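You operate a simulated robot arm through the tools that you are given. There is no shell and no other tool. Be economical: measure what you need, move in short steps, check, and stop when the job is done.

You are at the controls of a simulated two-armed robot. One attempt, no reset.

JOB
Tighten the clamped body's nut to the value on the small orange card.
Fine: use the socket with blue band and the yellow arm; arm up and socket back on its ledge at the end; the clamp, the other socket and the other body stay. Let nothing fall to the floor. Set down upright: socket with blue band. Where these are worked on the way, their far stop is far enough and under half their travel is too little: yellow arm.

The check looks at the end state, three seconds after you hand in, the way a careful person would. Anything else that was tipped, shoved, dropped, spilled or broken makes it a failure.

ROBOT AND FRAMES
Two 7-joint arms with fingered hands on one trunk, on a base that drives. Base frame: it is fixed to the floor where the robot stands at the start and does not move with it; the origin is under the middle of the robot, x ahead of it, y to its left, z up. Lengths are in mm, angles in degrees, forces in N, time in s.
The left shoulder is at the start at [200, 135, 1070], the right one opposite. Places, roughly: black knob of the fixture [500, 200, 900]; clamp lever with orange grip [500, 0, 1000]; fixture plate with white boxes [600, 100, 1000]; injector body with blue band (5x5x10 cm) [600, 100, 900]; injector body with red band (5x5x10 cm) [600, -200, 900]; ledge under the word sockets [800, -300, 1200]; nut top of the body with blue band [600, 100, 1000]; short lever with blue grip [800, 0, 1200]; socket with blue band (6x5x6 cm) [800, -300, 1200]; socket with white band (4x4x6 cm) [800, -200, 1200]; yellow arm [700, 100, 1200]. Payload 4 kg a hand.
The tool frame of a hand sits at the grasp point between the pads (the TCP): z along the fingers, y along the line on which they close. The tips reach 25 mm beyond it. The gripper opens to 88 mm. The gripper's body begins 29 mm behind the TCP. The gripper is a hand of 4 fingers: y runs from the thumb to the fingers, the wrist lies at [-13, -106, -174] in the tool frame, and closing takes about 1.5 s.
Orientation is that of the tool frame in the base frame, as a unit quaternion [x, y, z, w]. With the fingers straight down and the wrist toward the robot, the tool's x, y and z point along [0, 1, 0], [1, 0, 0] and [0, 0, -1] of the base frame.

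CONTROLS
- The arms move only by the tool play_rows. It takes "left_steps", "right_steps" or both (then of equal length, played together; a hand with none holds still); each is text: rows parted by semicolons, each of 7 numbers parted by spaces: the turn, a rotation vector about the base's x, y, z in degrees, then the shift along the base's x, y, z in mm, then the finger opening in mm, from 0 to 88. In form: ax ay az dx dy dz hand; .... A call has 1 to 8 rows; each row shifts and turns the commanded pose from where the row before left it. Rows are played at 5 a second. More than 50 mm and 8.6 degrees between two rows, or a gripper value outside its range, and nothing of the call is played. A pose out of reach is approached as far as the arm can. The call stops where the force on the tool passes 60 N (or 10 N more than at its start, if that is more) or the arm is blocked; 0.2 s more then pass. The fingers move at their own pace (about 153 mm/s each) and stop on an object; they squeeze with about 22 N. The grip force told is the motor's: it shows also when the fingers shut on nothing. Time passes only in rows, and 0.2 s behind the last, so rows that do not move let the fingers close. The reply holds the time, the measured pose of the TCP, the force on the tool along the base axes, the opening and the grip force, in the units named above and with some noise, with the torque about the TCP (base axes, N m) and any sound that the robot's microphone picked up.
- Cameras (640 x 400 px; columns grow to the right, rows downward): "scene" is now at [148.4, 22.6, 1679.5]; the picture's right is [0.11, -0.99, 0.00], its down [-0.66, -0.08, -0.75] and it looks along [0.74, 0.09, -0.66] (base axes); focal length 270 px, centre (320, 200). "left" rides on the left gripper at [-64, -83, -98] in its tool frame; the picture's right is [-0.62, -0.37, 0.69], its down [0.71, -0.63, 0.30] and it looks along [0.32, 0.68, 0.65] (tool axes); focal length 265 px, centre (320, 200). "right" rides on the right gripper at [64, -83, -98] in its tool frame; the picture's right is [-0.62, 0.37, -0.69], its down [-0.71, -0.63, 0.30] and it looks along [-0.32, 0.68, 0.65] (tool axes); focal length 265 px, centre (320, 200). There is no depth. A picture from a camera that has moved, and an enlarged one, comes with that camera's place and axes in the base frame and with its lens. The place of the scene camera against the robot may be out by one fixed shift of up to 18 mm in any direction.
- grab_frame(camera): a new picture of that camera. No time passes.
- lift_body(by): slides the trunk up (or, below 0, down) by that many mm; the arms and the scene camera ride with it, the base frame stays. It gives what a move gives, with no picture.
- drive_base(legs): drives the robot by 1 to 6 legs, each [ahead, left, turn to the left] in mm, mm and degrees, along the robot's own axes; the way and the turn of a leg run together, so that a leg with both is an arc; at most 1500 mm and 180 degrees a leg. The arms and the cameras ride along, it lands a little off, and it stops where it bumps. It gives what a move gives.
- preshape(shape, hand): the hand has 4 fingers and takes this shape, open, in about a second: jaw (thumb against the fingers, like two jaws); tri (thumb and two fingers); tip (a fingertip pinch); poke (one finger out to press); point (the index stretched); flat (the hand flat); cup (the hand cupped); fist (a fist). The gripper value then closes the fingers along that shape, each until it touches; the sizes above hold for jaw. It gives what a move gives, with no picture.
- aim_head(pan, tilt): turns the head with the scene camera to pan (to the left, within 97 degrees either way) and tilt (down, from -29 to 69), counted from straight ahead of the robot. It gives what a move gives.
- close_up(camera, box): a new picture of the part [left, top, right, bottom] of that camera's present view, enlarged. No time passes.
- job_done(): hands the job in; it is judged then, once.

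Work in short steps. Places have to be worked out from the pictures, the camera data and where the tool is seen: move nearer, look again, correct. Check each grasp and each placing, and mend what went wrong. You have 120 turns and 88 pictures in all, those below and enlarged ones among them. Open the grippers and draw the arms clear of the work before you hand the job in, unless the task says otherwise; then end with one line.

The tools are called after "Emit:" as a command line: name --argument value ..., lists and objects as JSON in quotes. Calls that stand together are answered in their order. play_rows: Moves the arms, as the interface text tells. Its arguments: {"type":"object","properties":{"left_steps":{"type":"string"},"right_steps":{"type":"string"}},"required":[]} The other tools are called the same way: lift_body (by) slides the trunk up or down; preshape (shape, hand) gives the hand a shape; drive_base (legs) drives the base; aim_head (pan, tilt) turns the head that bears the scene camera; grab_frame (camera) takes a picture; close_up (camera, box) takes an enlarged picture of a part of a camera's view; job_done () hands the job in.

At the start:

```text
t: 0.0
left_eef_pos: [553.6, 160.9, 1443.1]
left_tcp_rot: [0.707, 0.707, 0.0, 0.0]
left_wrist_force: [-0.4, 0.9, 0.6]
left_torque: [-0.02, 0.03, -0.01]
left_grip_width: 87.6
left_grasp_force: 0.0
left_shape: jaw
right_eef_pos: [512.8, -194.7, 1487.5]
right_tcp_rot: [0.707, 0.707, 0.0, 0.0]
right_wrist_force: [0.7, -0.2, -0.1]
right_torque: [0.02, 0.0, 0.04]
right_grip_width: 87.7
right_grasp_force: 0.0
right_shape: jaw
trunk travel left (down, up): [-675.0, 95.0]
robot x, y, heading: [0.6, 0.7, 0.2]
head pan, tilt: [6.6, 41.4]
```

scene: 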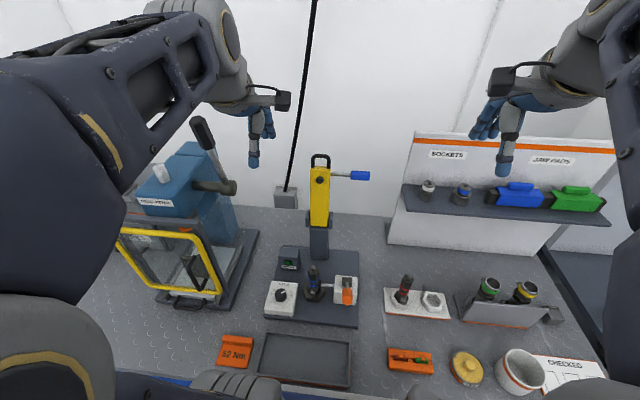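
right: 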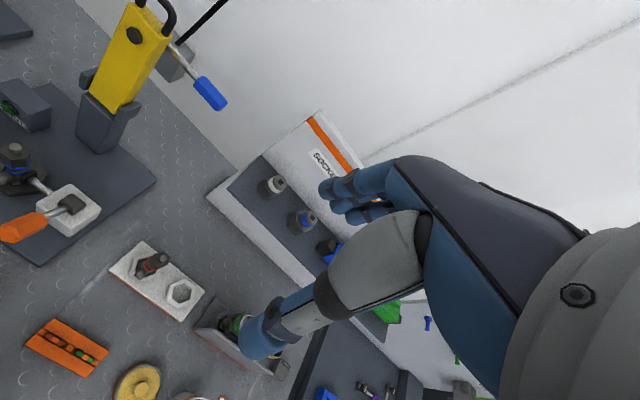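
left: 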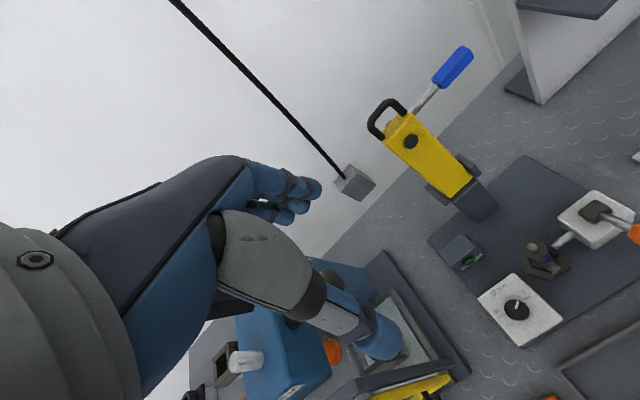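

I'll start with enlarged views of the fixture and the shelf to understand the mechanism and read the card.

Emit:
close_up --camera "scene" --box '[255, 230, 375, 330]'

Emit:
close_up --camera "scene" --box '[270, 145, 390, 265]'

Emit:
close_up --camera "scene" --box '[390, 140, 620, 260]'

Emit:
close_up --camera "scene" --box '[200, 320, 300, 400]'

```text
4.00 times, centred on (315, 280) of scene
camera zoom: at [148.4, 22.6, 1679.5], right [0.11, -0.99, 0.0], down [-0.66, -0.08, -0.75], along [0.74, 0.09, -0.66], focal length 1081 px, centre (340, -120)
```

zoom: 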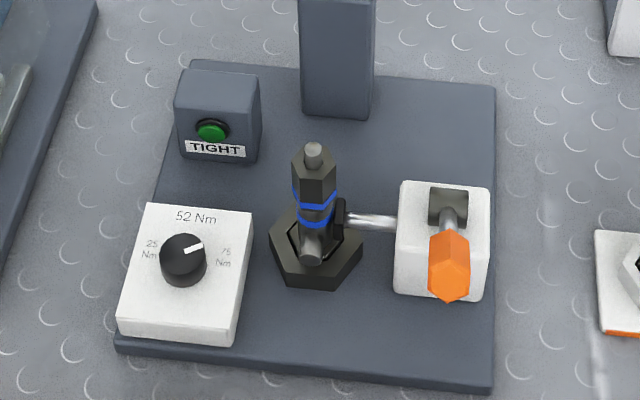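

```text
3.33 times, centred on (330, 205) of scene
camera zoom: at [148.4, 22.6, 1679.5], right [0.11, -0.99, 0.0], down [-0.66, -0.08, -0.75], along [0.74, 0.09, -0.66], focal length 901 px, centre (287, 183)
```

zoom: 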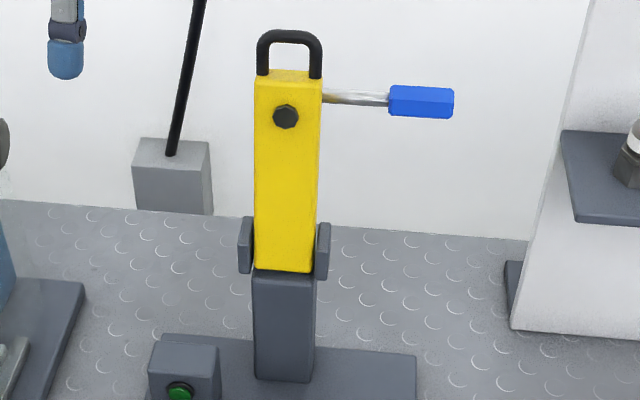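

```text
2.78 times, centred on (505, 200) of scene
camera zoom: at [148.4, 22.6, 1679.5], right [0.11, -0.99, 0.0], down [-0.66, -0.08, -0.75], along [0.74, 0.09, -0.66], focal length 752 px, centre (-195, 200)
```

zoom: 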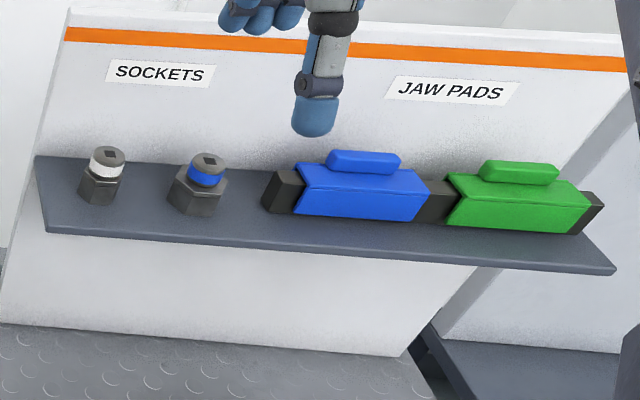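

```text
5.00 times, centred on (250, 360) of scene
camera zoom: at [148.4, 22.6, 1679.5], right [0.11, -0.99, 0.0], down [-0.66, -0.08, -0.75], along [0.74, 0.09, -0.66], focal length 1351 px, centre (670, -600)
```

zoom: 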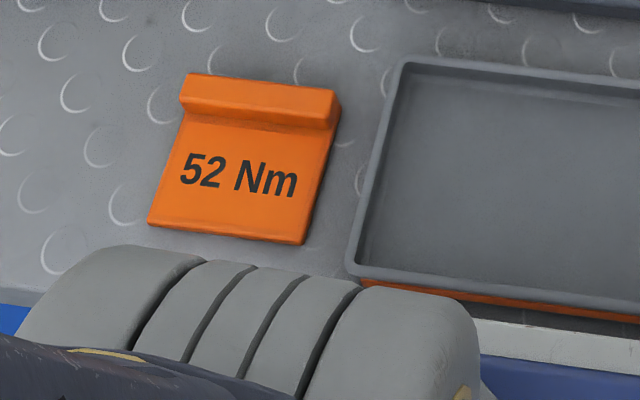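

The card says 52 Nm. I need a sharper look at the dial and its pointer, and the nut and its clamp.

Emit:
close_up --camera "scene" --box '[262, 275, 306, 320]'

Emit:
close_up --camera "left" --box '[430, 180, 640, 340]'

Emit:
close_up --camera "left" --box '[350, 30, 510, 230]'

Emit:
close_up --camera "right" --box '[240, 150, 340, 250]'

```text
8.89 times, centred on (284, 298) of scene
camera zoom: at [148.4, 22.6, 1679.5], right [0.11, -0.99, 0.0], down [-0.66, -0.08, -0.75], along [0.74, 0.09, -0.66], focal length 2402 px, centre (640, -667)
```

zoom: 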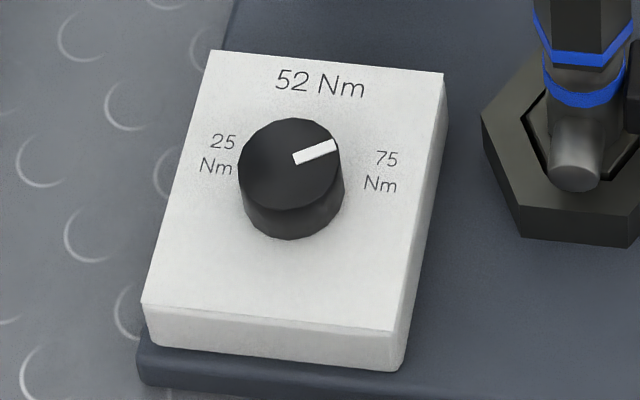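

```text
2.50 times, centred on (535, 260) of left
camera zoom: at [471.3, 96.4, 1541.5], right [-0.37, -0.62, -0.69], down [-0.63, 0.71, -0.3], along [0.68, 0.32, -0.65], focal length 664 px, centre (-218, 50)
```

zoom: 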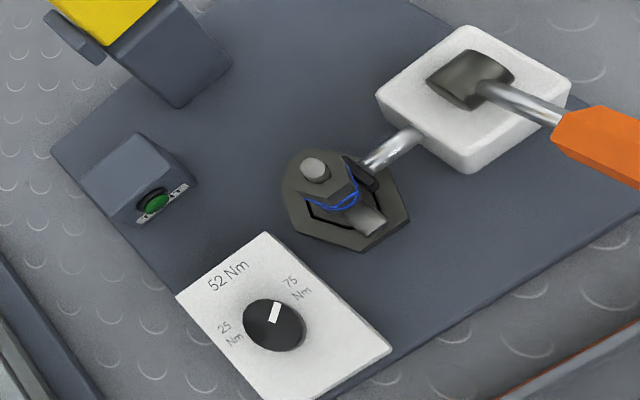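

```text
2.00 times, centred on (430, 130) of left
camera zoom: at [471.3, 96.4, 1541.5], right [-0.37, -0.62, -0.69], down [-0.63, 0.71, -0.3], along [0.68, 0.32, -0.65], focal length 531 px, centre (100, 340)
```

zoom: 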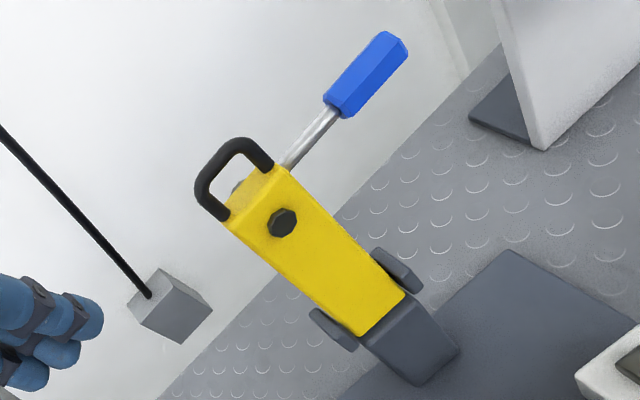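

```text
4.00 times, centred on (290, 200) of right
camera zoom: at [427.2, -130.3, 1585.7], right [0.37, -0.62, 0.69], down [-0.63, -0.71, -0.3], along [0.68, -0.32, -0.65], focal length 1062 px, centre (440, 200)
```

zoom: 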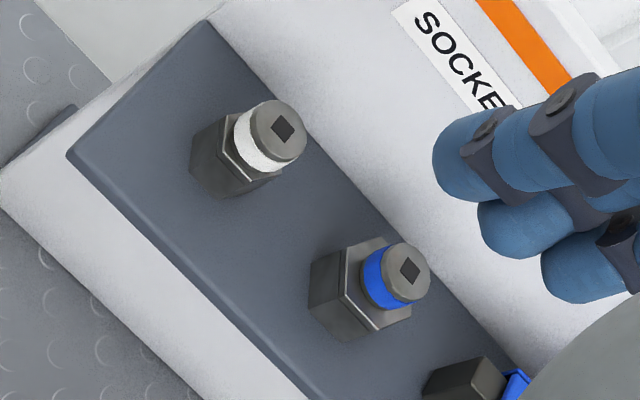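

The dial pointer sits near 75, so it must be turned to the 52 mark first or later. The blue socket is near (738,-303, top 1241) by triangulation. I'll bring the right hand nearer to it and look.

Emit:
play_rows --right_steps "0 0 0 30 -27 -20 88; 0 0 0 30 -27 -20 88; 0 0 0 30 -27 -20 88; 0 0 0 30 -27 -20 88"

Emit:
grab_frame --camera "right"

Emit:
grab_frame --camera "scene"

```text
t: 1.0
left_eef_pos: [552.9, 160.5, 1444.4]
left_tcp_rot: [0.707, 0.707, 0.001, 0.0]
left_wrist_force: [0.2, -0.5, -0.3]
left_torque: [-0.03, 0.0, 0.02]
left_grip_width: 87.5
left_grasp_force: 0.1
left_shape: jaw
right_eef_pos: [634.5, -304.5, 1408.1]
right_tcp_rot: [0.707, 0.708, -0.001, 0.001]
right_wrist_force: [-0.8, 0.3, -1.2]
right_torque: [0.02, -0.01, 0.02]
right_grip_width: 87.8
right_grasp_force: 0.0
right_shape: jaw
trunk travel left (down, up): [-675.0, 95.0]
robot x, y, heading: [1.1, -0.4, -0.2]
head pan, tilt: [6.6, 41.4]
```

```text
76 pictures are left
camera right: at [549.5, -239.5, 1506.2], right [0.37, -0.62, 0.69], down [-0.63, -0.72, -0.3], along [0.68, -0.32, -0.65], focal length 265 px, centre (320, 200)
```

right: 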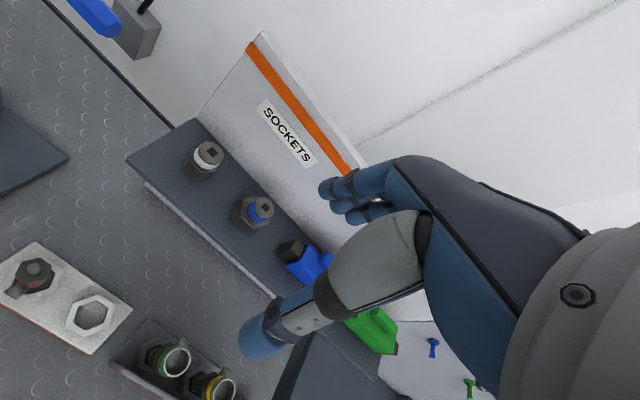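

```text
75 pictures are left
camera scene: at [147.9, 22.9, 1679.5], right [0.11, -0.99, 0.0], down [-0.66, -0.08, -0.75], along [0.74, 0.09, -0.66], focal length 270 px, centre (320, 200)
```

scene: 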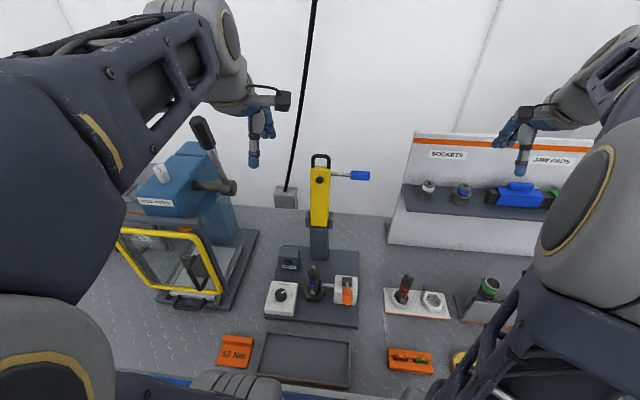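

Two right-hand views place the socket top at about (742,-305,1240), ledge at about z 1180 and panel at x≈808. I look at the hex orientation of socket and nut close up.

Emit:
close_up --camera "right" --box '[220, 180, 300, 240]'

Emit:
close_up --camera "scene" --box '[295, 255, 335, 305]'

```text
6.67 times, centred on (260, 210) of right
camera zoom: at [549.5, -239.5, 1506.2], right [0.37, -0.62, 0.69], down [-0.63, -0.72, -0.3], along [0.68, -0.32, -0.65], focal length 1769 px, centre (720, 133)
```

zoom: 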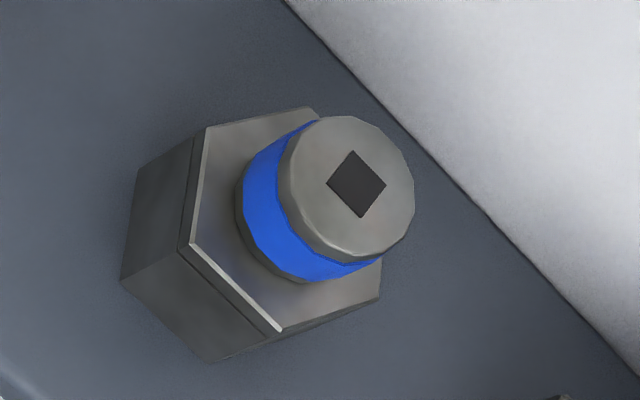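

```text
8.00 times, centred on (315, 280) of scene
camera zoom: at [147.9, 22.9, 1679.5], right [0.11, -0.99, 0.0], down [-0.66, -0.08, -0.75], along [0.74, 0.09, -0.66], focal length 2162 px, centre (360, -440)
```

zoom: 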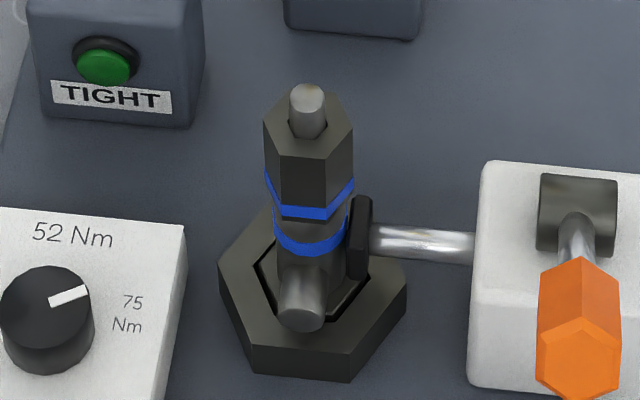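

The socket's flats face ±x, matching the grip axis, and the nut's flats look similarly aligned. I move to above the socket and check the centring.

Emit:
play_rows --right_steps "0 0 0 36 0 -30 84; 0 0 0 36 0 -30 84; 0 0 0 34 0 -30 84; 0 0 0 0 0 0 84"

Emit:
grab_frame --camera "right"

Emit:
close_up --camera "scene" --box '[400, 110, 600, 235]'

```text
t: 2.0
left_eef_pos: [552.9, 160.2, 1444.5]
left_tcp_rot: [0.707, 0.707, 0.0, 0.0]
left_wrist_force: [0.7, -0.4, 0.2]
left_torque: [0.04, 0.01, -0.05]
left_grip_width: 87.4
left_grasp_force: 0.0
left_shape: jaw
right_eef_pos: [737.2, -299.7, 1317.5]
right_tcp_rot: [0.707, 0.707, 0.001, 0.0]
right_wrist_force: [-0.2, 0.2, -0.7]
right_torque: [0.01, 0.02, 0.0]
right_grip_width: 84.4
right_grasp_force: 0.1
right_shape: jaw
trunk travel left (down, up): [-675.0, 95.0]
robot x, y, heading: [0.5, 1.5, 0.1]
head pan, tilt: [6.6, 41.4]
```

```text
72 pictures are left
camera right: at [652.5, -236.0, 1416.4], right [0.37, -0.62, 0.69], down [-0.63, -0.71, -0.3], along [0.68, -0.32, -0.65], focal length 265 px, centre (320, 200)
```

right: 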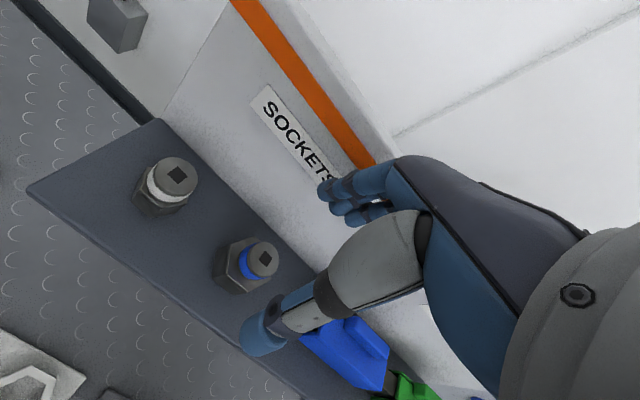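

```text
3.20 times, centred on (500, 172) of scene
camera zoom: at [148.4, 22.6, 1679.5], right [0.11, -0.99, 0.0], down [-0.66, -0.08, -0.75], along [0.74, 0.09, -0.66], focal length 865 px, centre (-256, 288)
```

zoom: 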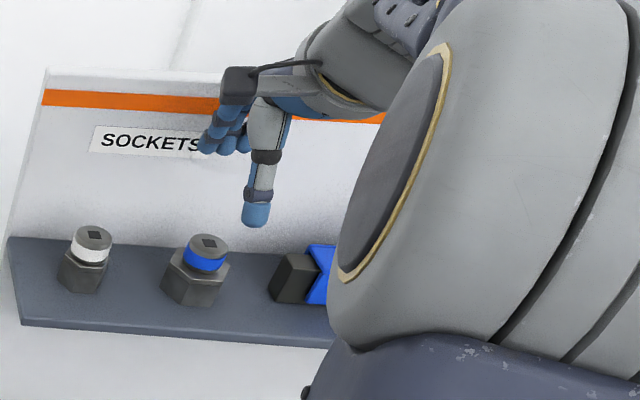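

Refined socket: about (748,-307), top about 1236. I shift 9 mm ahead and lower until the tips straddle its top, then look.

Emit:
play_rows --right_steps "0 0 0 9 -5 -20 88; 0 0 0 0 0 -30 88; 0 0 0 0 0 0 88"

Emit:
grab_frame --camera "right"

Emit:
close_up --camera "scene" --box '[420, 140, 520, 220]'

```text
t: 2.8
left_eef_pos: [553.7, 161.5, 1443.8]
left_tcp_rot: [0.706, 0.708, 0.0, 0.0]
left_wrist_force: [1.4, -0.3, 0.3]
left_torque: [0.01, 0.03, 0.0]
left_grip_width: 87.6
left_grasp_force: 0.1
left_shape: jaw
right_eef_pos: [745.9, -305.2, 1266.5]
right_tcp_rot: [0.707, 0.707, 0.001, 0.0]
right_wrist_force: [1.2, -0.7, 0.1]
right_torque: [0.02, -0.02, -0.01]
right_grip_width: 87.6
right_grasp_force: 0.0
right_shape: jaw
trunk travel left (down, up): [-675.0, 95.0]
robot x, y, heading: [5.7, -1.4, -0.2]
head pan, tilt: [6.6, 41.4]
```

```text
70 pictures are left
camera right: at [662.4, -239.9, 1365.5], right [0.37, -0.62, 0.69], down [-0.63, -0.71, -0.3], along [0.68, -0.32, -0.65], focal length 265 px, centre (320, 200)
```

right: 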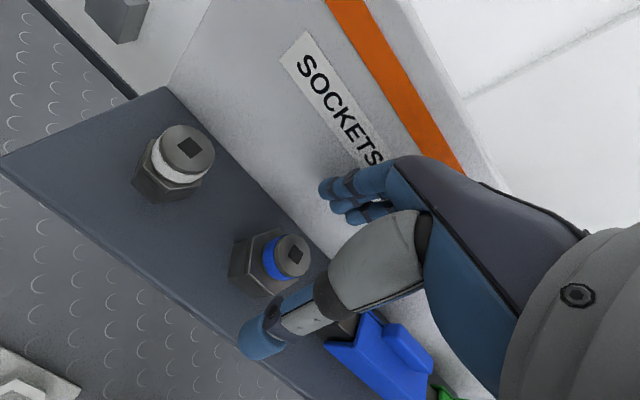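

```text
5.00 times, centred on (470, 180) of scene
camera zoom: at [148.4, 22.6, 1679.5], right [0.11, -0.99, 0.0], down [-0.66, -0.08, -0.75], along [0.74, 0.09, -0.66], focal length 1351 px, centre (-430, 300)
```

zoom: 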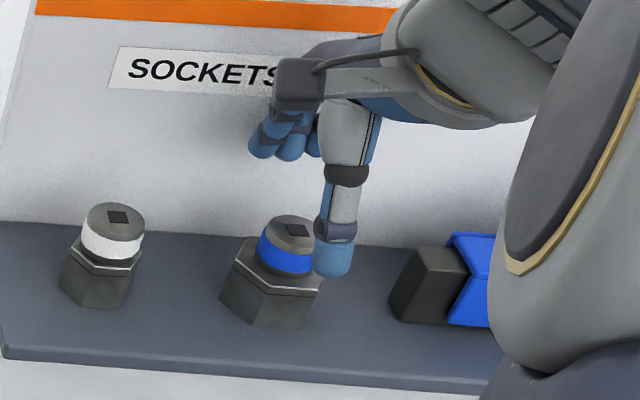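

Readings agree: socket centre about (746,-306), top ~1237; hand is centred. Lower to TCP z≈1219.

Emit:
play_rows --right_steps "0 0 0 0 -1 -24 86; 0 0 0 0 0 -23 86; 0 0 0 0 0 0 86"

Emit:
grab_frame --camera "right"

```text
t: 3.6
left_eef_pos: [553.6, 160.2, 1442.6]
left_tcp_rot: [0.707, 0.708, 0.0, 0.0]
left_wrist_force: [0.3, 0.3, -0.2]
left_torque: [0.0, 0.0, -0.01]
left_grip_width: 87.7
left_grasp_force: 0.1
left_shape: jaw
right_eef_pos: [745.8, -307.4, 1219.6]
right_tcp_rot: [0.707, 0.707, 0.0, 0.0]
right_wrist_force: [0.1, 0.1, -0.1]
right_torque: [-0.01, -0.01, -0.01]
right_grip_width: 86.3
right_grasp_force: 0.0
right_shape: jaw
trunk travel left (down, up): [-675.0, 95.0]
robot x, y, heading: [-2.3, 0.6, 0.1]
head pan, tilt: [6.6, 41.4]
```

```text
68 pictures are left
camera right: at [661.1, -242.3, 1318.2], right [0.37, -0.62, 0.69], down [-0.63, -0.71, -0.3], along [0.68, -0.32, -0.65], focal length 265 px, centre (320, 200)
```

right: 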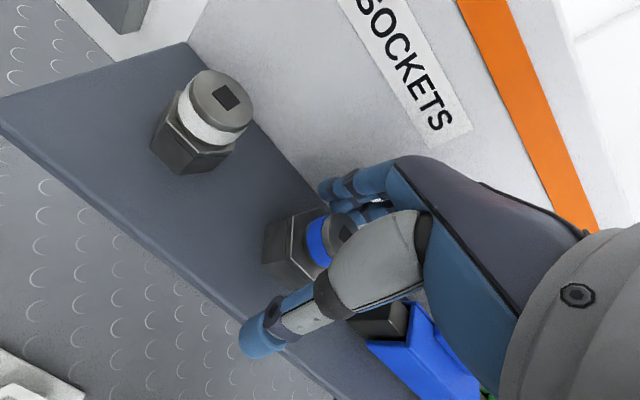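

The socket sits between thumb and fingers. Close gently by letting the fingers stop on it.

Emit:
play_rows --right_steps "0 0 0 0 0 0 60; 0 0 0 0 0 0 50; 0 0 0 0 0 0 40; 0 0 0 0 0 0 40; 0 0 0 0 0 0 40; 0 0 0 0 0 0 40; 0 0 0 0 0 0 40; 0 0 0 0 0 0 40"

Emit:
grab_frame --camera "right"

```text
t: 5.4
left_eef_pos: [553.3, 159.8, 1444.6]
left_tcp_rot: [0.707, 0.707, -0.001, 0.0]
left_wrist_force: [-0.3, -0.2, -0.2]
left_torque: [-0.02, -0.01, 0.0]
left_grip_width: 87.7
left_grasp_force: 0.1
left_shape: jaw
right_eef_pos: [746.2, -305.6, 1223.0]
right_tcp_rot: [0.708, 0.707, 0.001, 0.002]
right_wrist_force: [2.5, 3.6, 29.7]
right_torque: [-0.03, -0.01, 0.05]
right_grip_width: 29.6
right_grasp_force: 21.7
right_shape: jaw
trunk travel left (down, up): [-675.0, 95.0]
robot x, y, heading: [-0.6, 0.0, 0.1]
head pan, tilt: [6.6, 41.4]
```

```text
67 pictures are left
camera right: at [661.0, -241.7, 1320.7], right [0.36, -0.62, 0.7], down [-0.63, -0.72, -0.31], along [0.69, -0.33, -0.65], focal length 265 px, centre (320, 200)
```

right: 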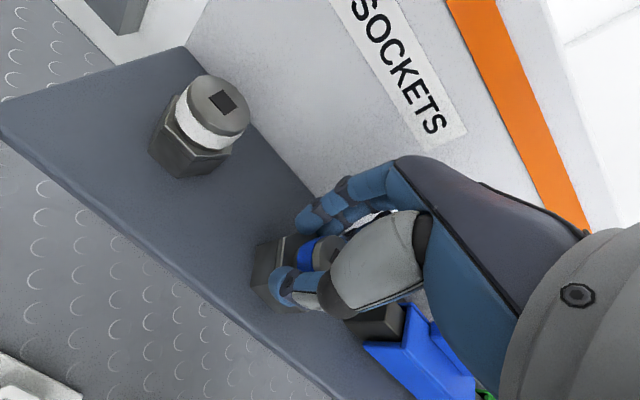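

The fingers closed on the banded neck (29.6 mm) with the tips pressing the hex shoulder. I relieve upward a few mm and see if the grip holds.

Emit:
play_rows --right_steps "0 0 0 0 0 4 30; 0 0 0 0 0 6 24; 0 0 0 0 0 10 20; 0 0 0 0 0 0 20; 0 0 0 0 0 0 20"

Emit:
close_up --camera "right" --box '[220, 140, 440, 340]'

Emit:
close_up --camera "scene" --box '[420, 140, 520, 220]'

```text
t: 6.6
left_eef_pos: [553.1, 160.6, 1442.8]
left_tcp_rot: [0.707, 0.707, 0.0, 0.0]
left_wrist_force: [-0.2, 0.1, 1.1]
left_torque: [-0.02, 0.01, -0.02]
left_grip_width: 87.6
left_grasp_force: 0.1
left_shape: jaw
right_eef_pos: [745.7, -309.4, 1239.0]
right_tcp_rot: [0.707, 0.707, -0.001, -0.001]
right_wrist_force: [-0.1, 0.6, -1.3]
right_torque: [0.03, -0.01, 0.02]
right_grip_width: 25.1
right_grasp_force: 21.6
right_shape: jaw
trunk travel left (down, up): [-675.0, 95.0]
robot x, y, heading: [-0.9, -2.5, 0.2]
head pan, tilt: [6.6, 41.4]
```

```text
2.00 times, centred on (330, 240) of right
camera zoom: at [661.8, -244.6, 1337.8], right [0.37, -0.62, 0.69], down [-0.63, -0.71, -0.3], along [0.68, -0.32, -0.65], focal length 531 px, centre (300, 120)
```

zoom: 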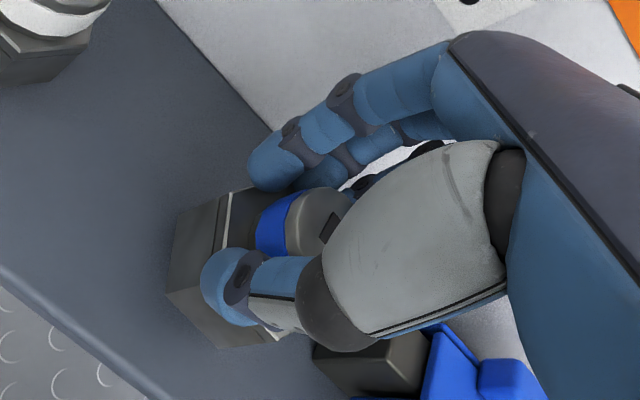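

```text
5.00 times, centred on (470, 180) of scene
camera zoom: at [148.4, 22.5, 1679.5], right [0.11, -0.99, 0.0], down [-0.66, -0.08, -0.75], along [0.74, 0.09, -0.66], focal length 1351 px, centre (-430, 300)
```

zoom: 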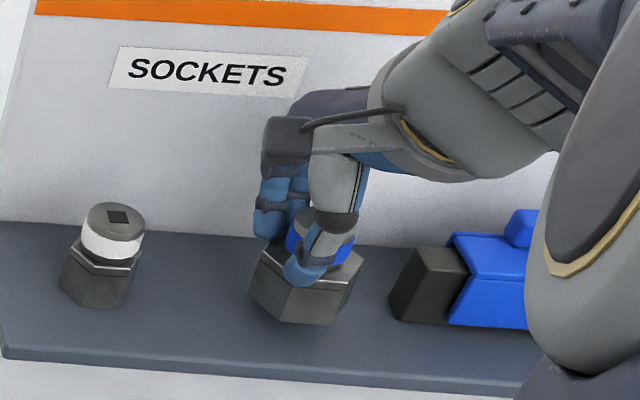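

The socket has shifted slightly to -y but appears between thumb and fingers. I lift another 15 mm to see if it is truly held.

Emit:
play_rows --right_steps "0 0 0 0 0 8 20; 0 0 0 0 0 8 20; 0 0 0 0 0 0 20"

Emit:
close_up --camera "scene" --box '[420, 140, 520, 220]'

Emit:
grab_frame --camera "right"

```text
t: 7.4
left_eef_pos: [553.6, 159.9, 1443.1]
left_tcp_rot: [0.707, 0.707, 0.001, 0.0]
left_wrist_force: [0.5, 0.6, 0.5]
left_torque: [0.01, 0.01, 0.01]
left_grip_width: 87.7
left_grasp_force: 0.1
left_shape: jaw
right_eef_pos: [744.3, -308.8, 1255.5]
right_tcp_rot: [0.706, 0.708, 0.0, 0.001]
right_wrist_force: [-0.1, 0.1, -1.0]
right_torque: [0.03, -0.01, 0.02]
right_grip_width: 25.0
right_grasp_force: 22.0
right_shape: jaw
trunk travel left (down, up): [-675.0, 95.0]
robot x, y, heading: [-2.1, 0.1, -0.1]
head pan, tilt: [6.6, 41.4]
```

```text
5.00 times, centred on (470, 180) of scene
camera zoom: at [148.4, 22.6, 1679.5], right [0.11, -0.99, 0.0], down [-0.66, -0.08, -0.75], along [0.74, 0.09, -0.66], focal length 1351 px, centre (-430, 300)
```

zoom: 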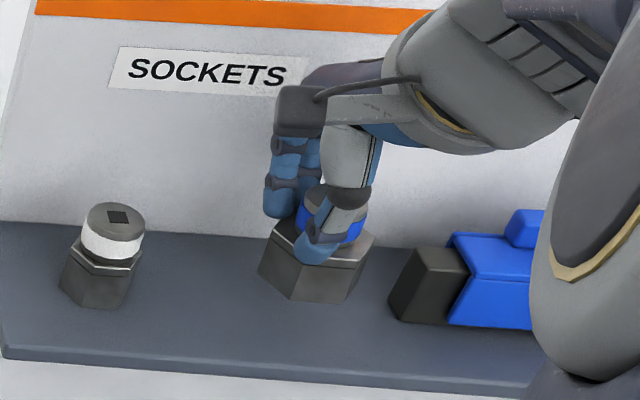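

```text
63 pictures are left
camera right: at [660.6, -244.1, 1353.7], right [0.37, -0.62, 0.69], down [-0.63, -0.71, -0.3], along [0.68, -0.32, -0.65], focal length 265 px, centre (320, 200)
```

right: 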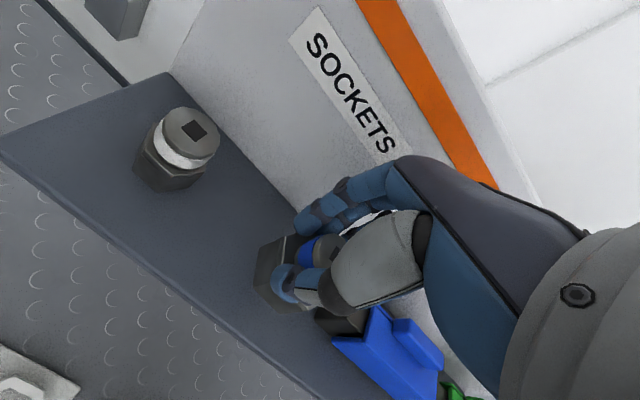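

The socket is lifted and upright but gripped off-centre (about 12 mm to -y of the grip axis). I'll set it back on the ledge and regrasp centred; lowering in small steps watching force.

Emit:
play_rows --right_steps "0 0 0 0 0 -6 20; 0 0 0 0 0 -5 20; 0 0 0 0 0 -4 20; 0 0 0 0 0 0 20"

Emit:
close_up --camera "scene" --box '[420, 140, 520, 220]'

```text
t: 8.4
left_eef_pos: [551.9, 161.3, 1443.1]
left_tcp_rot: [0.708, 0.707, 0.0, 0.001]
left_wrist_force: [-0.4, -0.4, -0.4]
left_torque: [0.05, -0.01, 0.01]
left_grip_width: 87.5
left_grasp_force: 0.0
left_shape: jaw
right_eef_pos: [745.6, -308.4, 1240.7]
right_tcp_rot: [0.707, 0.707, 0.0, 0.0]
right_wrist_force: [0.0, 1.2, -1.3]
right_torque: [0.0, 0.0, 0.02]
right_grip_width: 25.3
right_grasp_force: 22.6
right_shape: jaw
trunk travel left (down, up): [-675.0, 95.0]
robot x, y, heading: [-0.5, 0.7, 0.0]
head pan, tilt: [6.6, 41.4]
```

```text
5.00 times, centred on (470, 180) of scene
camera zoom: at [148.4, 22.6, 1679.5], right [0.11, -0.99, 0.0], down [-0.66, -0.08, -0.75], along [0.74, 0.09, -0.66], focal length 1351 px, centre (-430, 300)
```

zoom: 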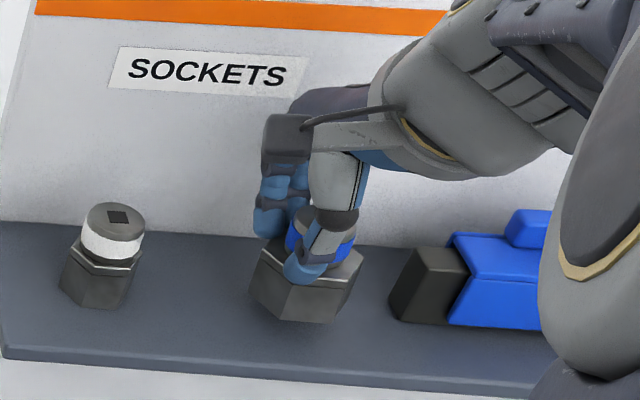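

Still hanging slightly above the ledge; lower a little further in 2 mm rows.

Emit:
play_rows --right_steps "0 0 0 0 0 -2 20; 0 0 0 0 0 -2 20; 0 0 0 0 0 -2 20; 0 0 0 0 0 0 20"

```text
t: 9.4
left_eef_pos: [552.8, 160.9, 1442.8]
left_tcp_rot: [0.707, 0.707, -0.001, 0.0]
left_wrist_force: [0.1, -0.1, 0.5]
left_torque: [0.01, 0.01, 0.01]
left_grip_width: 87.6
left_grasp_force: 0.0
left_shape: jaw
right_eef_pos: [746.7, -308.7, 1234.5]
right_tcp_rot: [0.707, 0.707, 0.0, 0.0]
right_wrist_force: [-0.3, 0.0, -2.1]
right_torque: [0.0, 0.0, 0.0]
right_grip_width: 25.1
right_grasp_force: 22.6
right_shape: jaw
trunk travel left (down, up): [-675.0, 95.0]
robot x, y, heading: [0.6, -2.8, 0.1]
head pan, tilt: [6.6, 41.4]
```

Emit:
play_rows --right_steps "0 0 0 0 0 -2 20; 0 0 0 0 0 -2 20; 0 0 0 0 0 -2 20; 0 0 0 0 0 0 20"

Emit:
close_up --camera "scene" --box '[420, 140, 520, 220]'

```text
t: 10.4
left_eef_pos: [552.0, 160.4, 1443.8]
left_tcp_rot: [0.707, 0.708, 0.0, -0.001]
left_wrist_force: [0.6, 0.9, -0.2]
left_torque: [0.0, 0.0, 0.0]
left_grip_width: 87.6
left_grasp_force: 0.2
left_shape: jaw
right_eef_pos: [747.9, -308.5, 1229.3]
right_tcp_rot: [0.707, 0.707, 0.0, 0.0]
right_wrist_force: [-0.1, 0.1, -0.5]
right_torque: [0.02, 0.01, 0.0]
right_grip_width: 24.9
right_grasp_force: 22.1
right_shape: jaw
trunk travel left (down, up): [-675.0, 95.0]
robot x, y, heading: [-1.0, 0.7, -0.1]
head pan, tilt: [6.6, 41.4]
```

```text
5.00 times, centred on (470, 180) of scene
camera zoom: at [148.4, 22.6, 1679.5], right [0.11, -0.99, 0.0], down [-0.66, -0.08, -0.75], along [0.74, 0.09, -0.66], focal length 1351 px, centre (-430, 300)
```

zoom: 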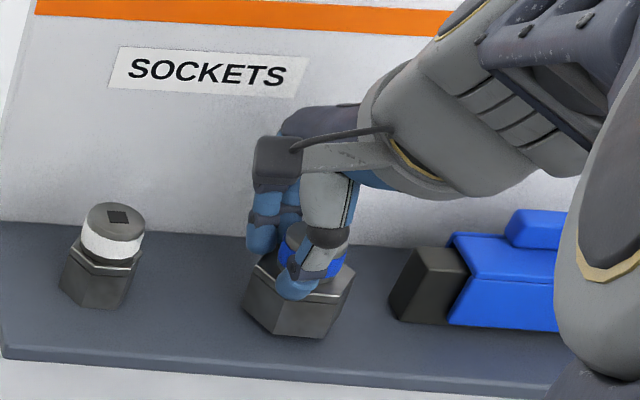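

Nearly down; continue in 1–2 mm rows.

Emit:
play_rows --right_steps "0 0 0 0 0 -2 20; 0 0 0 0 0 0 20; 0 0 0 0 0 -2 20; 0 0 0 0 0 0 20"

```text
t: 11.4
left_eef_pos: [554.0, 161.1, 1444.1]
left_tcp_rot: [0.707, 0.707, -0.001, 0.0]
left_wrist_force: [-0.7, -0.4, -0.6]
left_torque: [0.01, 0.02, -0.01]
left_grip_width: 87.7
left_grasp_force: 0.0
left_shape: jaw
right_eef_pos: [747.3, -309.9, 1225.8]
right_tcp_rot: [0.707, 0.707, 0.0, 0.0]
right_wrist_force: [0.5, -0.1, -1.5]
right_torque: [0.02, 0.01, 0.01]
right_grip_width: 24.6
right_grasp_force: 22.7
right_shape: jaw
trunk travel left (down, up): [-675.0, 95.0]
robot x, y, heading: [3.2, 1.9, 0.3]
head pan, tilt: [6.6, 41.4]
```

Emit:
play_rows --right_steps "0 0 0 0 0 -2 20; 0 0 0 0 0 0 20; 0 0 0 0 0 -2 20; 0 0 0 0 0 0 20"

Emit:
grab_frame --camera "right"

```text
t: 12.4
left_eef_pos: [552.9, 161.6, 1443.1]
left_tcp_rot: [0.707, 0.707, 0.0, 0.0]
left_wrist_force: [-0.4, -1.0, 0.0]
left_torque: [0.01, -0.01, 0.0]
left_grip_width: 88.0
left_grasp_force: 0.0
left_shape: jaw
right_eef_pos: [746.6, -311.1, 1223.8]
right_tcp_rot: [0.707, 0.707, 0.001, 0.002]
right_wrist_force: [1.5, -2.9, 18.5]
right_torque: [-0.14, -0.26, -0.04]
right_grip_width: 25.1
right_grasp_force: 22.2
right_shape: jaw
trunk travel left (down, up): [-675.0, 95.0]
robot x, y, heading: [0.2, 0.4, -0.6]
head pan, tilt: [6.6, 41.4]
```

```text
60 pictures are left
camera right: at [662.0, -245.4, 1321.5], right [0.37, -0.62, 0.7], down [-0.63, -0.71, -0.31], along [0.69, -0.33, -0.65], focal length 265 px, centre (320, 200)
```

right: 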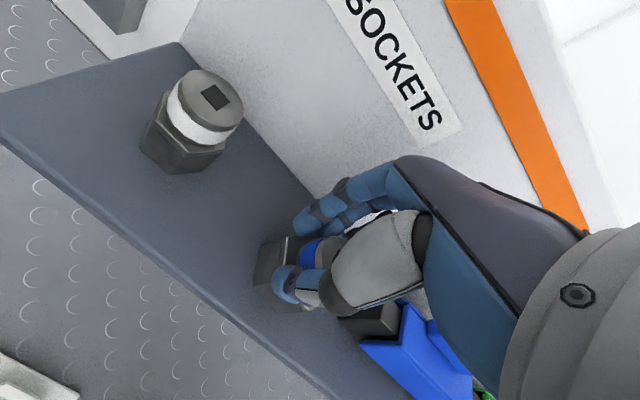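

Contact with the ledge (18 N). Open, rise slightly and view the socket's new place.

Emit:
play_rows --right_steps "0 0 0 0 0 1 40; 0 0 0 0 0 1 70; 0 0 0 0 0 0 88; 0 0 0 0 0 0 88; 0 0 0 0 0 20 88; 0 0 0 0 0 25 88; 0 0 0 0 0 0 88"

Emit:
grab_frame --camera "right"

Emit:
close_up --camera "scene" --box '[420, 140, 520, 220]'

```text
t: 14.0
left_eef_pos: [553.2, 160.9, 1443.7]
left_tcp_rot: [0.708, 0.706, 0.0, -0.001]
left_wrist_force: [0.4, 0.6, -0.2]
left_torque: [0.05, -0.03, 0.01]
left_grip_width: 87.4
left_grasp_force: 0.1
left_shape: jaw
right_eef_pos: [744.9, -311.0, 1268.9]
right_tcp_rot: [0.707, 0.707, -0.001, 0.0]
right_wrist_force: [0.6, 0.2, -0.3]
right_torque: [-0.03, 0.01, -0.06]
right_grip_width: 87.8
right_grasp_force: 0.1
right_shape: jaw
trunk travel left (down, up): [-675.0, 95.0]
robot x, y, heading: [2.6, 0.4, 0.5]
head pan, tilt: [6.6, 41.4]
```

```text
59 pictures are left
camera right: at [660.4, -245.5, 1367.0], right [0.37, -0.62, 0.69], down [-0.63, -0.71, -0.3], along [0.68, -0.32, -0.65], focal length 265 px, centre (320, 200)
```

right: 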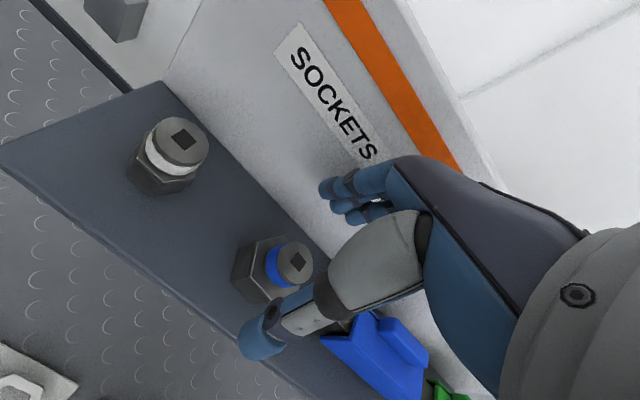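

```text
5.00 times, centred on (470, 180) of scene
camera zoom: at [148.4, 22.6, 1679.5], right [0.11, -0.99, 0.0], down [-0.66, -0.08, -0.75], along [0.74, 0.09, -0.66], focal length 1351 px, centre (-430, 300)
```

zoom: 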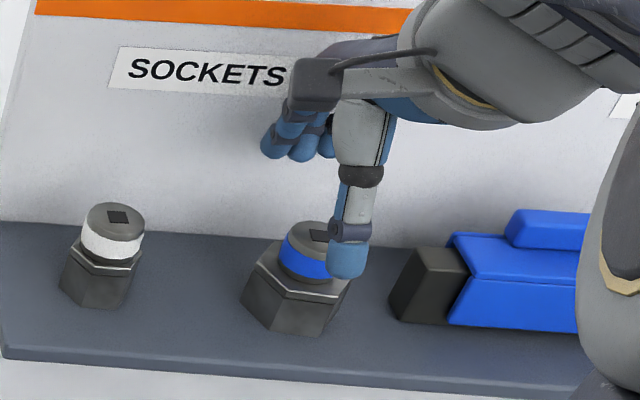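

Socket is upright at about (743,-316). The grip pulls best with the hand about 8–10 mm more to -y; I shift, descend to z≈1226 (tips just above the shoulder) and close.

Emit:
play_rows --right_steps "0 0 0 -1 -11 0 88; 0 0 0 0 0 -22 88; 0 0 0 0 0 -21 88; 0 0 0 0 0 0 60; 0 0 0 0 0 0 40; 0 0 0 0 0 0 28; 0 0 0 0 0 0 22; 0 0 0 0 0 0 22"

Emit:
close_up --camera "scene" --box '[420, 140, 520, 220]'

Emit:
close_up --camera "right" --box '[220, 140, 440, 340]'

```text
t: 15.8
left_eef_pos: [552.6, 161.0, 1443.0]
left_tcp_rot: [0.707, 0.707, 0.0, 0.0]
left_wrist_force: [-0.4, 0.1, 0.0]
left_torque: [0.02, -0.05, -0.01]
left_grip_width: 87.5
left_grasp_force: 0.0
left_shape: jaw
right_eef_pos: [744.8, -320.7, 1226.2]
right_tcp_rot: [0.707, 0.707, 0.0, 0.002]
right_wrist_force: [0.0, 1.0, 5.9]
right_torque: [0.01, -0.14, 0.04]
right_grip_width: 24.5
right_grasp_force: 22.2
right_shape: jaw
trunk travel left (down, up): [-675.0, 95.0]
robot x, y, heading: [3.8, 1.1, 0.2]
head pan, tilt: [6.6, 41.4]
```

```text
5.00 times, centred on (470, 180) of scene
camera zoom: at [148.2, 22.7, 1679.6], right [0.11, -0.99, 0.0], down [-0.66, -0.08, -0.75], along [0.74, 0.09, -0.66], focal length 1351 px, centre (-430, 300)
```

zoom: 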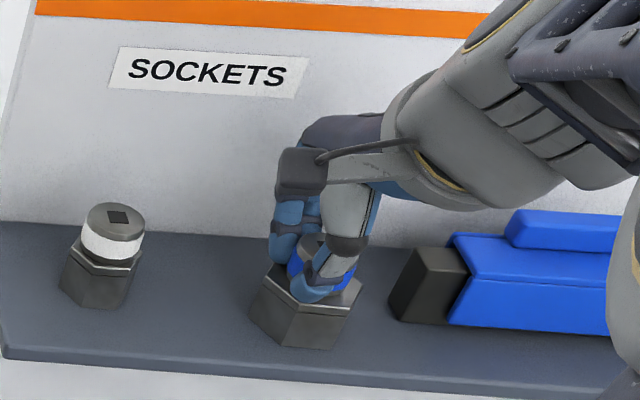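

```text
2.00 times, centred on (330, 240) of right
camera zoom: at [660.2, -255.0, 1324.0], right [0.37, -0.62, 0.69], down [-0.63, -0.72, -0.3], along [0.68, -0.32, -0.65], focal length 531 px, centre (300, 120)
```

zoom: 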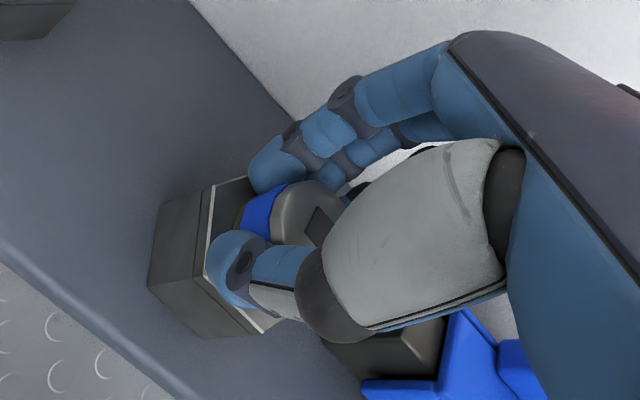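

The neck is ~25 mm so this is a full, centred grip. I lift the socket clear of the ledge and pull it out ahead of the panel.

Emit:
play_rows --right_steps "0 0 0 0 0 15 20; 0 0 0 0 0 25 20; 0 0 0 0 0 30 20; 0 0 0 -30 10 20 20; 0 0 0 -40 20 0 20; 0 0 0 0 0 0 20"

Emit:
grab_frame --camera "right"

```text
t: 17.2
left_eef_pos: [552.8, 160.8, 1443.6]
left_tcp_rot: [0.707, 0.707, 0.0, 0.0]
left_wrist_force: [-0.3, 0.6, 0.0]
left_torque: [0.08, 0.02, 0.02]
left_grip_width: 87.7
left_grasp_force: 0.0
left_shape: jaw
right_eef_pos: [674.2, -289.2, 1314.4]
right_tcp_rot: [0.707, 0.707, 0.0, 0.0]
right_wrist_force: [0.2, 0.6, -0.5]
right_torque: [-0.01, 0.0, -0.04]
right_grip_width: 22.7
right_grasp_force: 21.8
right_shape: jaw
trunk travel left (down, up): [-675.0, 95.0]
robot x, y, heading: [0.8, 1.3, 0.0]
head pan, tilt: [6.6, 41.4]
```

```text
55 pictures are left
camera right: at [590.4, -224.4, 1413.4], right [0.37, -0.62, 0.69], down [-0.63, -0.71, -0.3], along [0.68, -0.32, -0.65], focal length 265 px, centre (320, 200)
```

right: 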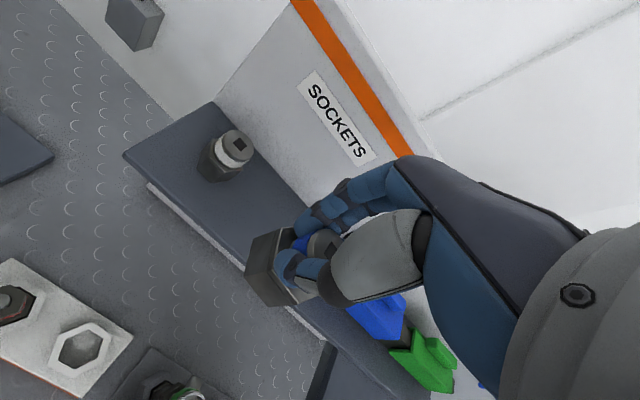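

Still held, but the width fell to 22.7; I check the grip closely.

Emit:
close_up --camera "right" --box '[220, 140, 440, 340]'

Emit:
close_up --camera "scene" --box '[420, 110, 540, 210]'

```text
2.00 times, centred on (330, 240) of right
camera zoom: at [590.4, -224.4, 1413.4], right [0.37, -0.62, 0.69], down [-0.63, -0.71, -0.3], along [0.68, -0.32, -0.65], focal length 531 px, centre (300, 120)
```

zoom: 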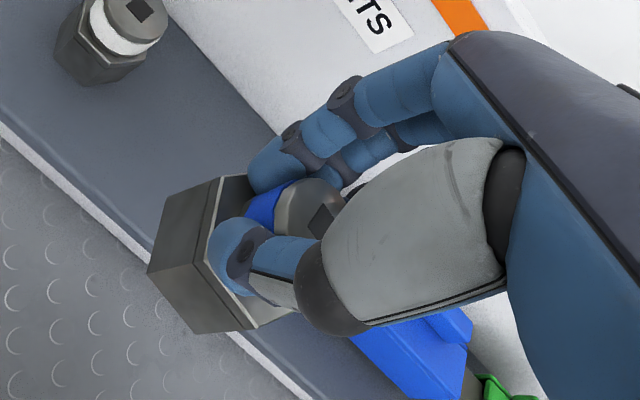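

```text
4.00 times, centred on (480, 160) of scene
camera zoom: at [148.5, 22.6, 1679.5], right [0.11, -0.99, 0.0], down [-0.66, -0.08, -0.75], along [0.74, 0.09, -0.66], focal length 1081 px, centre (-320, 360)
```

zoom: 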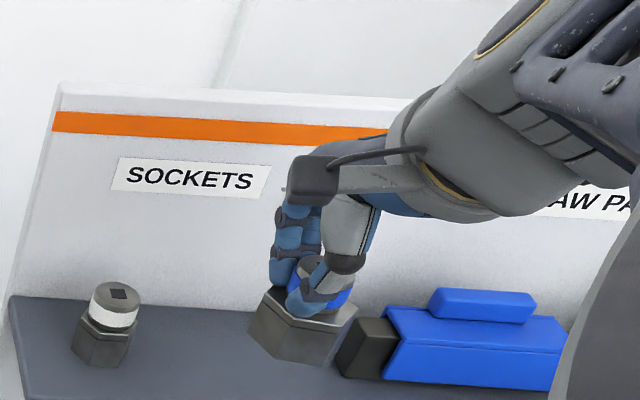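

The tips pinch the lower neck, roughly centred; acceptable. I back the base 100 mm so the nut falls in comfortable reach, then check the hand.

Emit:
drive_base --legs '[[-100, 30, 0]]'

Emit:
grab_frame --camera "scene"

```text
t: 18.4
left_eef_pos: [451.7, 191.4, 1443.1]
left_tcp_rot: [0.707, 0.707, 0.0, 0.0]
left_wrist_force: [0.8, -0.4, 0.5]
left_torque: [0.0, 0.04, 0.0]
left_grip_width: 87.6
left_grasp_force: 0.0
left_shape: jaw
right_eef_pos: [574.8, -259.8, 1315.2]
right_tcp_rot: [0.707, 0.707, 0.0, 0.001]
right_wrist_force: [0.1, 0.1, -0.7]
right_torque: [-0.02, 0.01, 0.03]
right_grip_width: 22.6
right_grasp_force: 22.0
right_shape: jaw
trunk travel left (down, up): [-675.0, 95.0]
robot x, y, heading: [-99.7, 28.2, -0.2]
head pan, tilt: [6.6, 41.4]
```

```text
52 pictures are left
camera scene: at [47.2, 52.6, 1679.5], right [0.11, -0.99, 0.0], down [-0.66, -0.07, -0.75], along [0.74, 0.09, -0.66], focal length 270 px, centre (320, 200)
```

scene: 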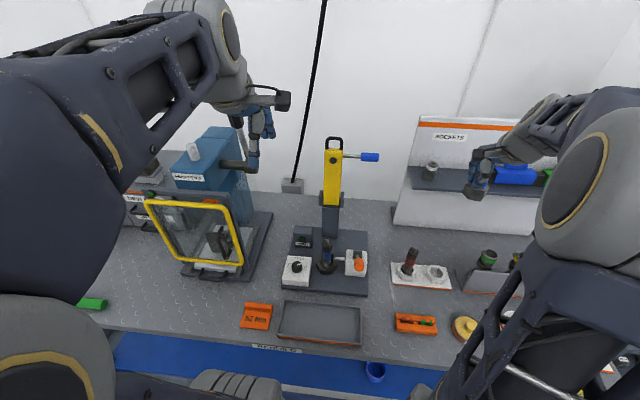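

Socket still held. Swing the right hand over towards the nut, staying high (TCP z≈1200).

Emit:
play_rows --right_steps "0 0 0 0 40 -15 20; 0 0 0 0 45 -15 20; 0 0 0 0 45 -15 20; 0 0 0 0 45 -15 20; 0 0 0 0 45 -20 20; 0 0 0 0 40 -20 20; 0 0 0 0 0 0 20"

Emit:
grab_frame --camera "right"

Emit:
close_up --camera "scene" --box '[260, 120, 460, 300]'

```text
t: 20.0
left_eef_pos: [452.9, 190.0, 1444.0]
left_tcp_rot: [0.707, 0.707, 0.0, 0.0]
left_wrist_force: [-0.4, 1.3, -0.2]
left_torque: [-0.02, 0.02, 0.02]
left_grip_width: 87.8
left_grasp_force: 0.0
left_shape: jaw
right_eef_pos: [571.9, 2.1, 1214.0]
right_tcp_rot: [0.707, 0.707, -0.001, 0.0]
right_wrist_force: [-0.5, 0.0, -1.4]
right_torque: [-0.01, 0.01, 0.02]
right_grip_width: 22.4
right_grasp_force: 21.3
right_shape: jaw
trunk travel left (down, up): [-675.0, 95.0]
robot x, y, heading: [-101.0, 29.9, -0.2]
head pan, tilt: [6.6, 41.4]
```

```text
51 pictures are left
camera right: at [486.7, 67.2, 1312.9], right [0.37, -0.62, 0.69], down [-0.63, -0.71, -0.3], along [0.68, -0.33, -0.65], focal length 265 px, centre (320, 200)
```

right: 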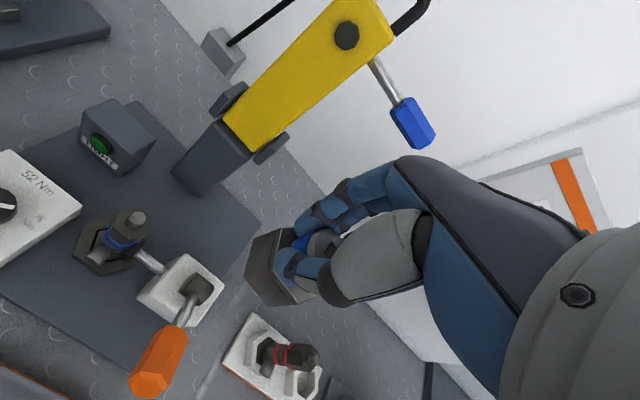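

```text
2.22 times, centred on (360, 210) of scene
camera zoom: at [47.0, 52.7, 1679.5], right [0.11, -0.99, 0.0], down [-0.66, -0.08, -0.75], along [0.74, 0.09, -0.66], focal length 600 px, centre (231, 178)
```

zoom: 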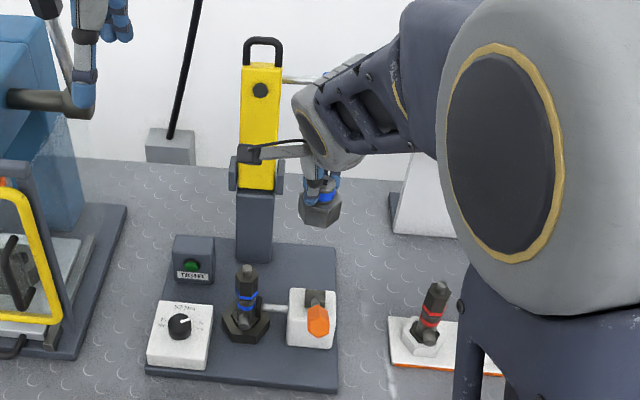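

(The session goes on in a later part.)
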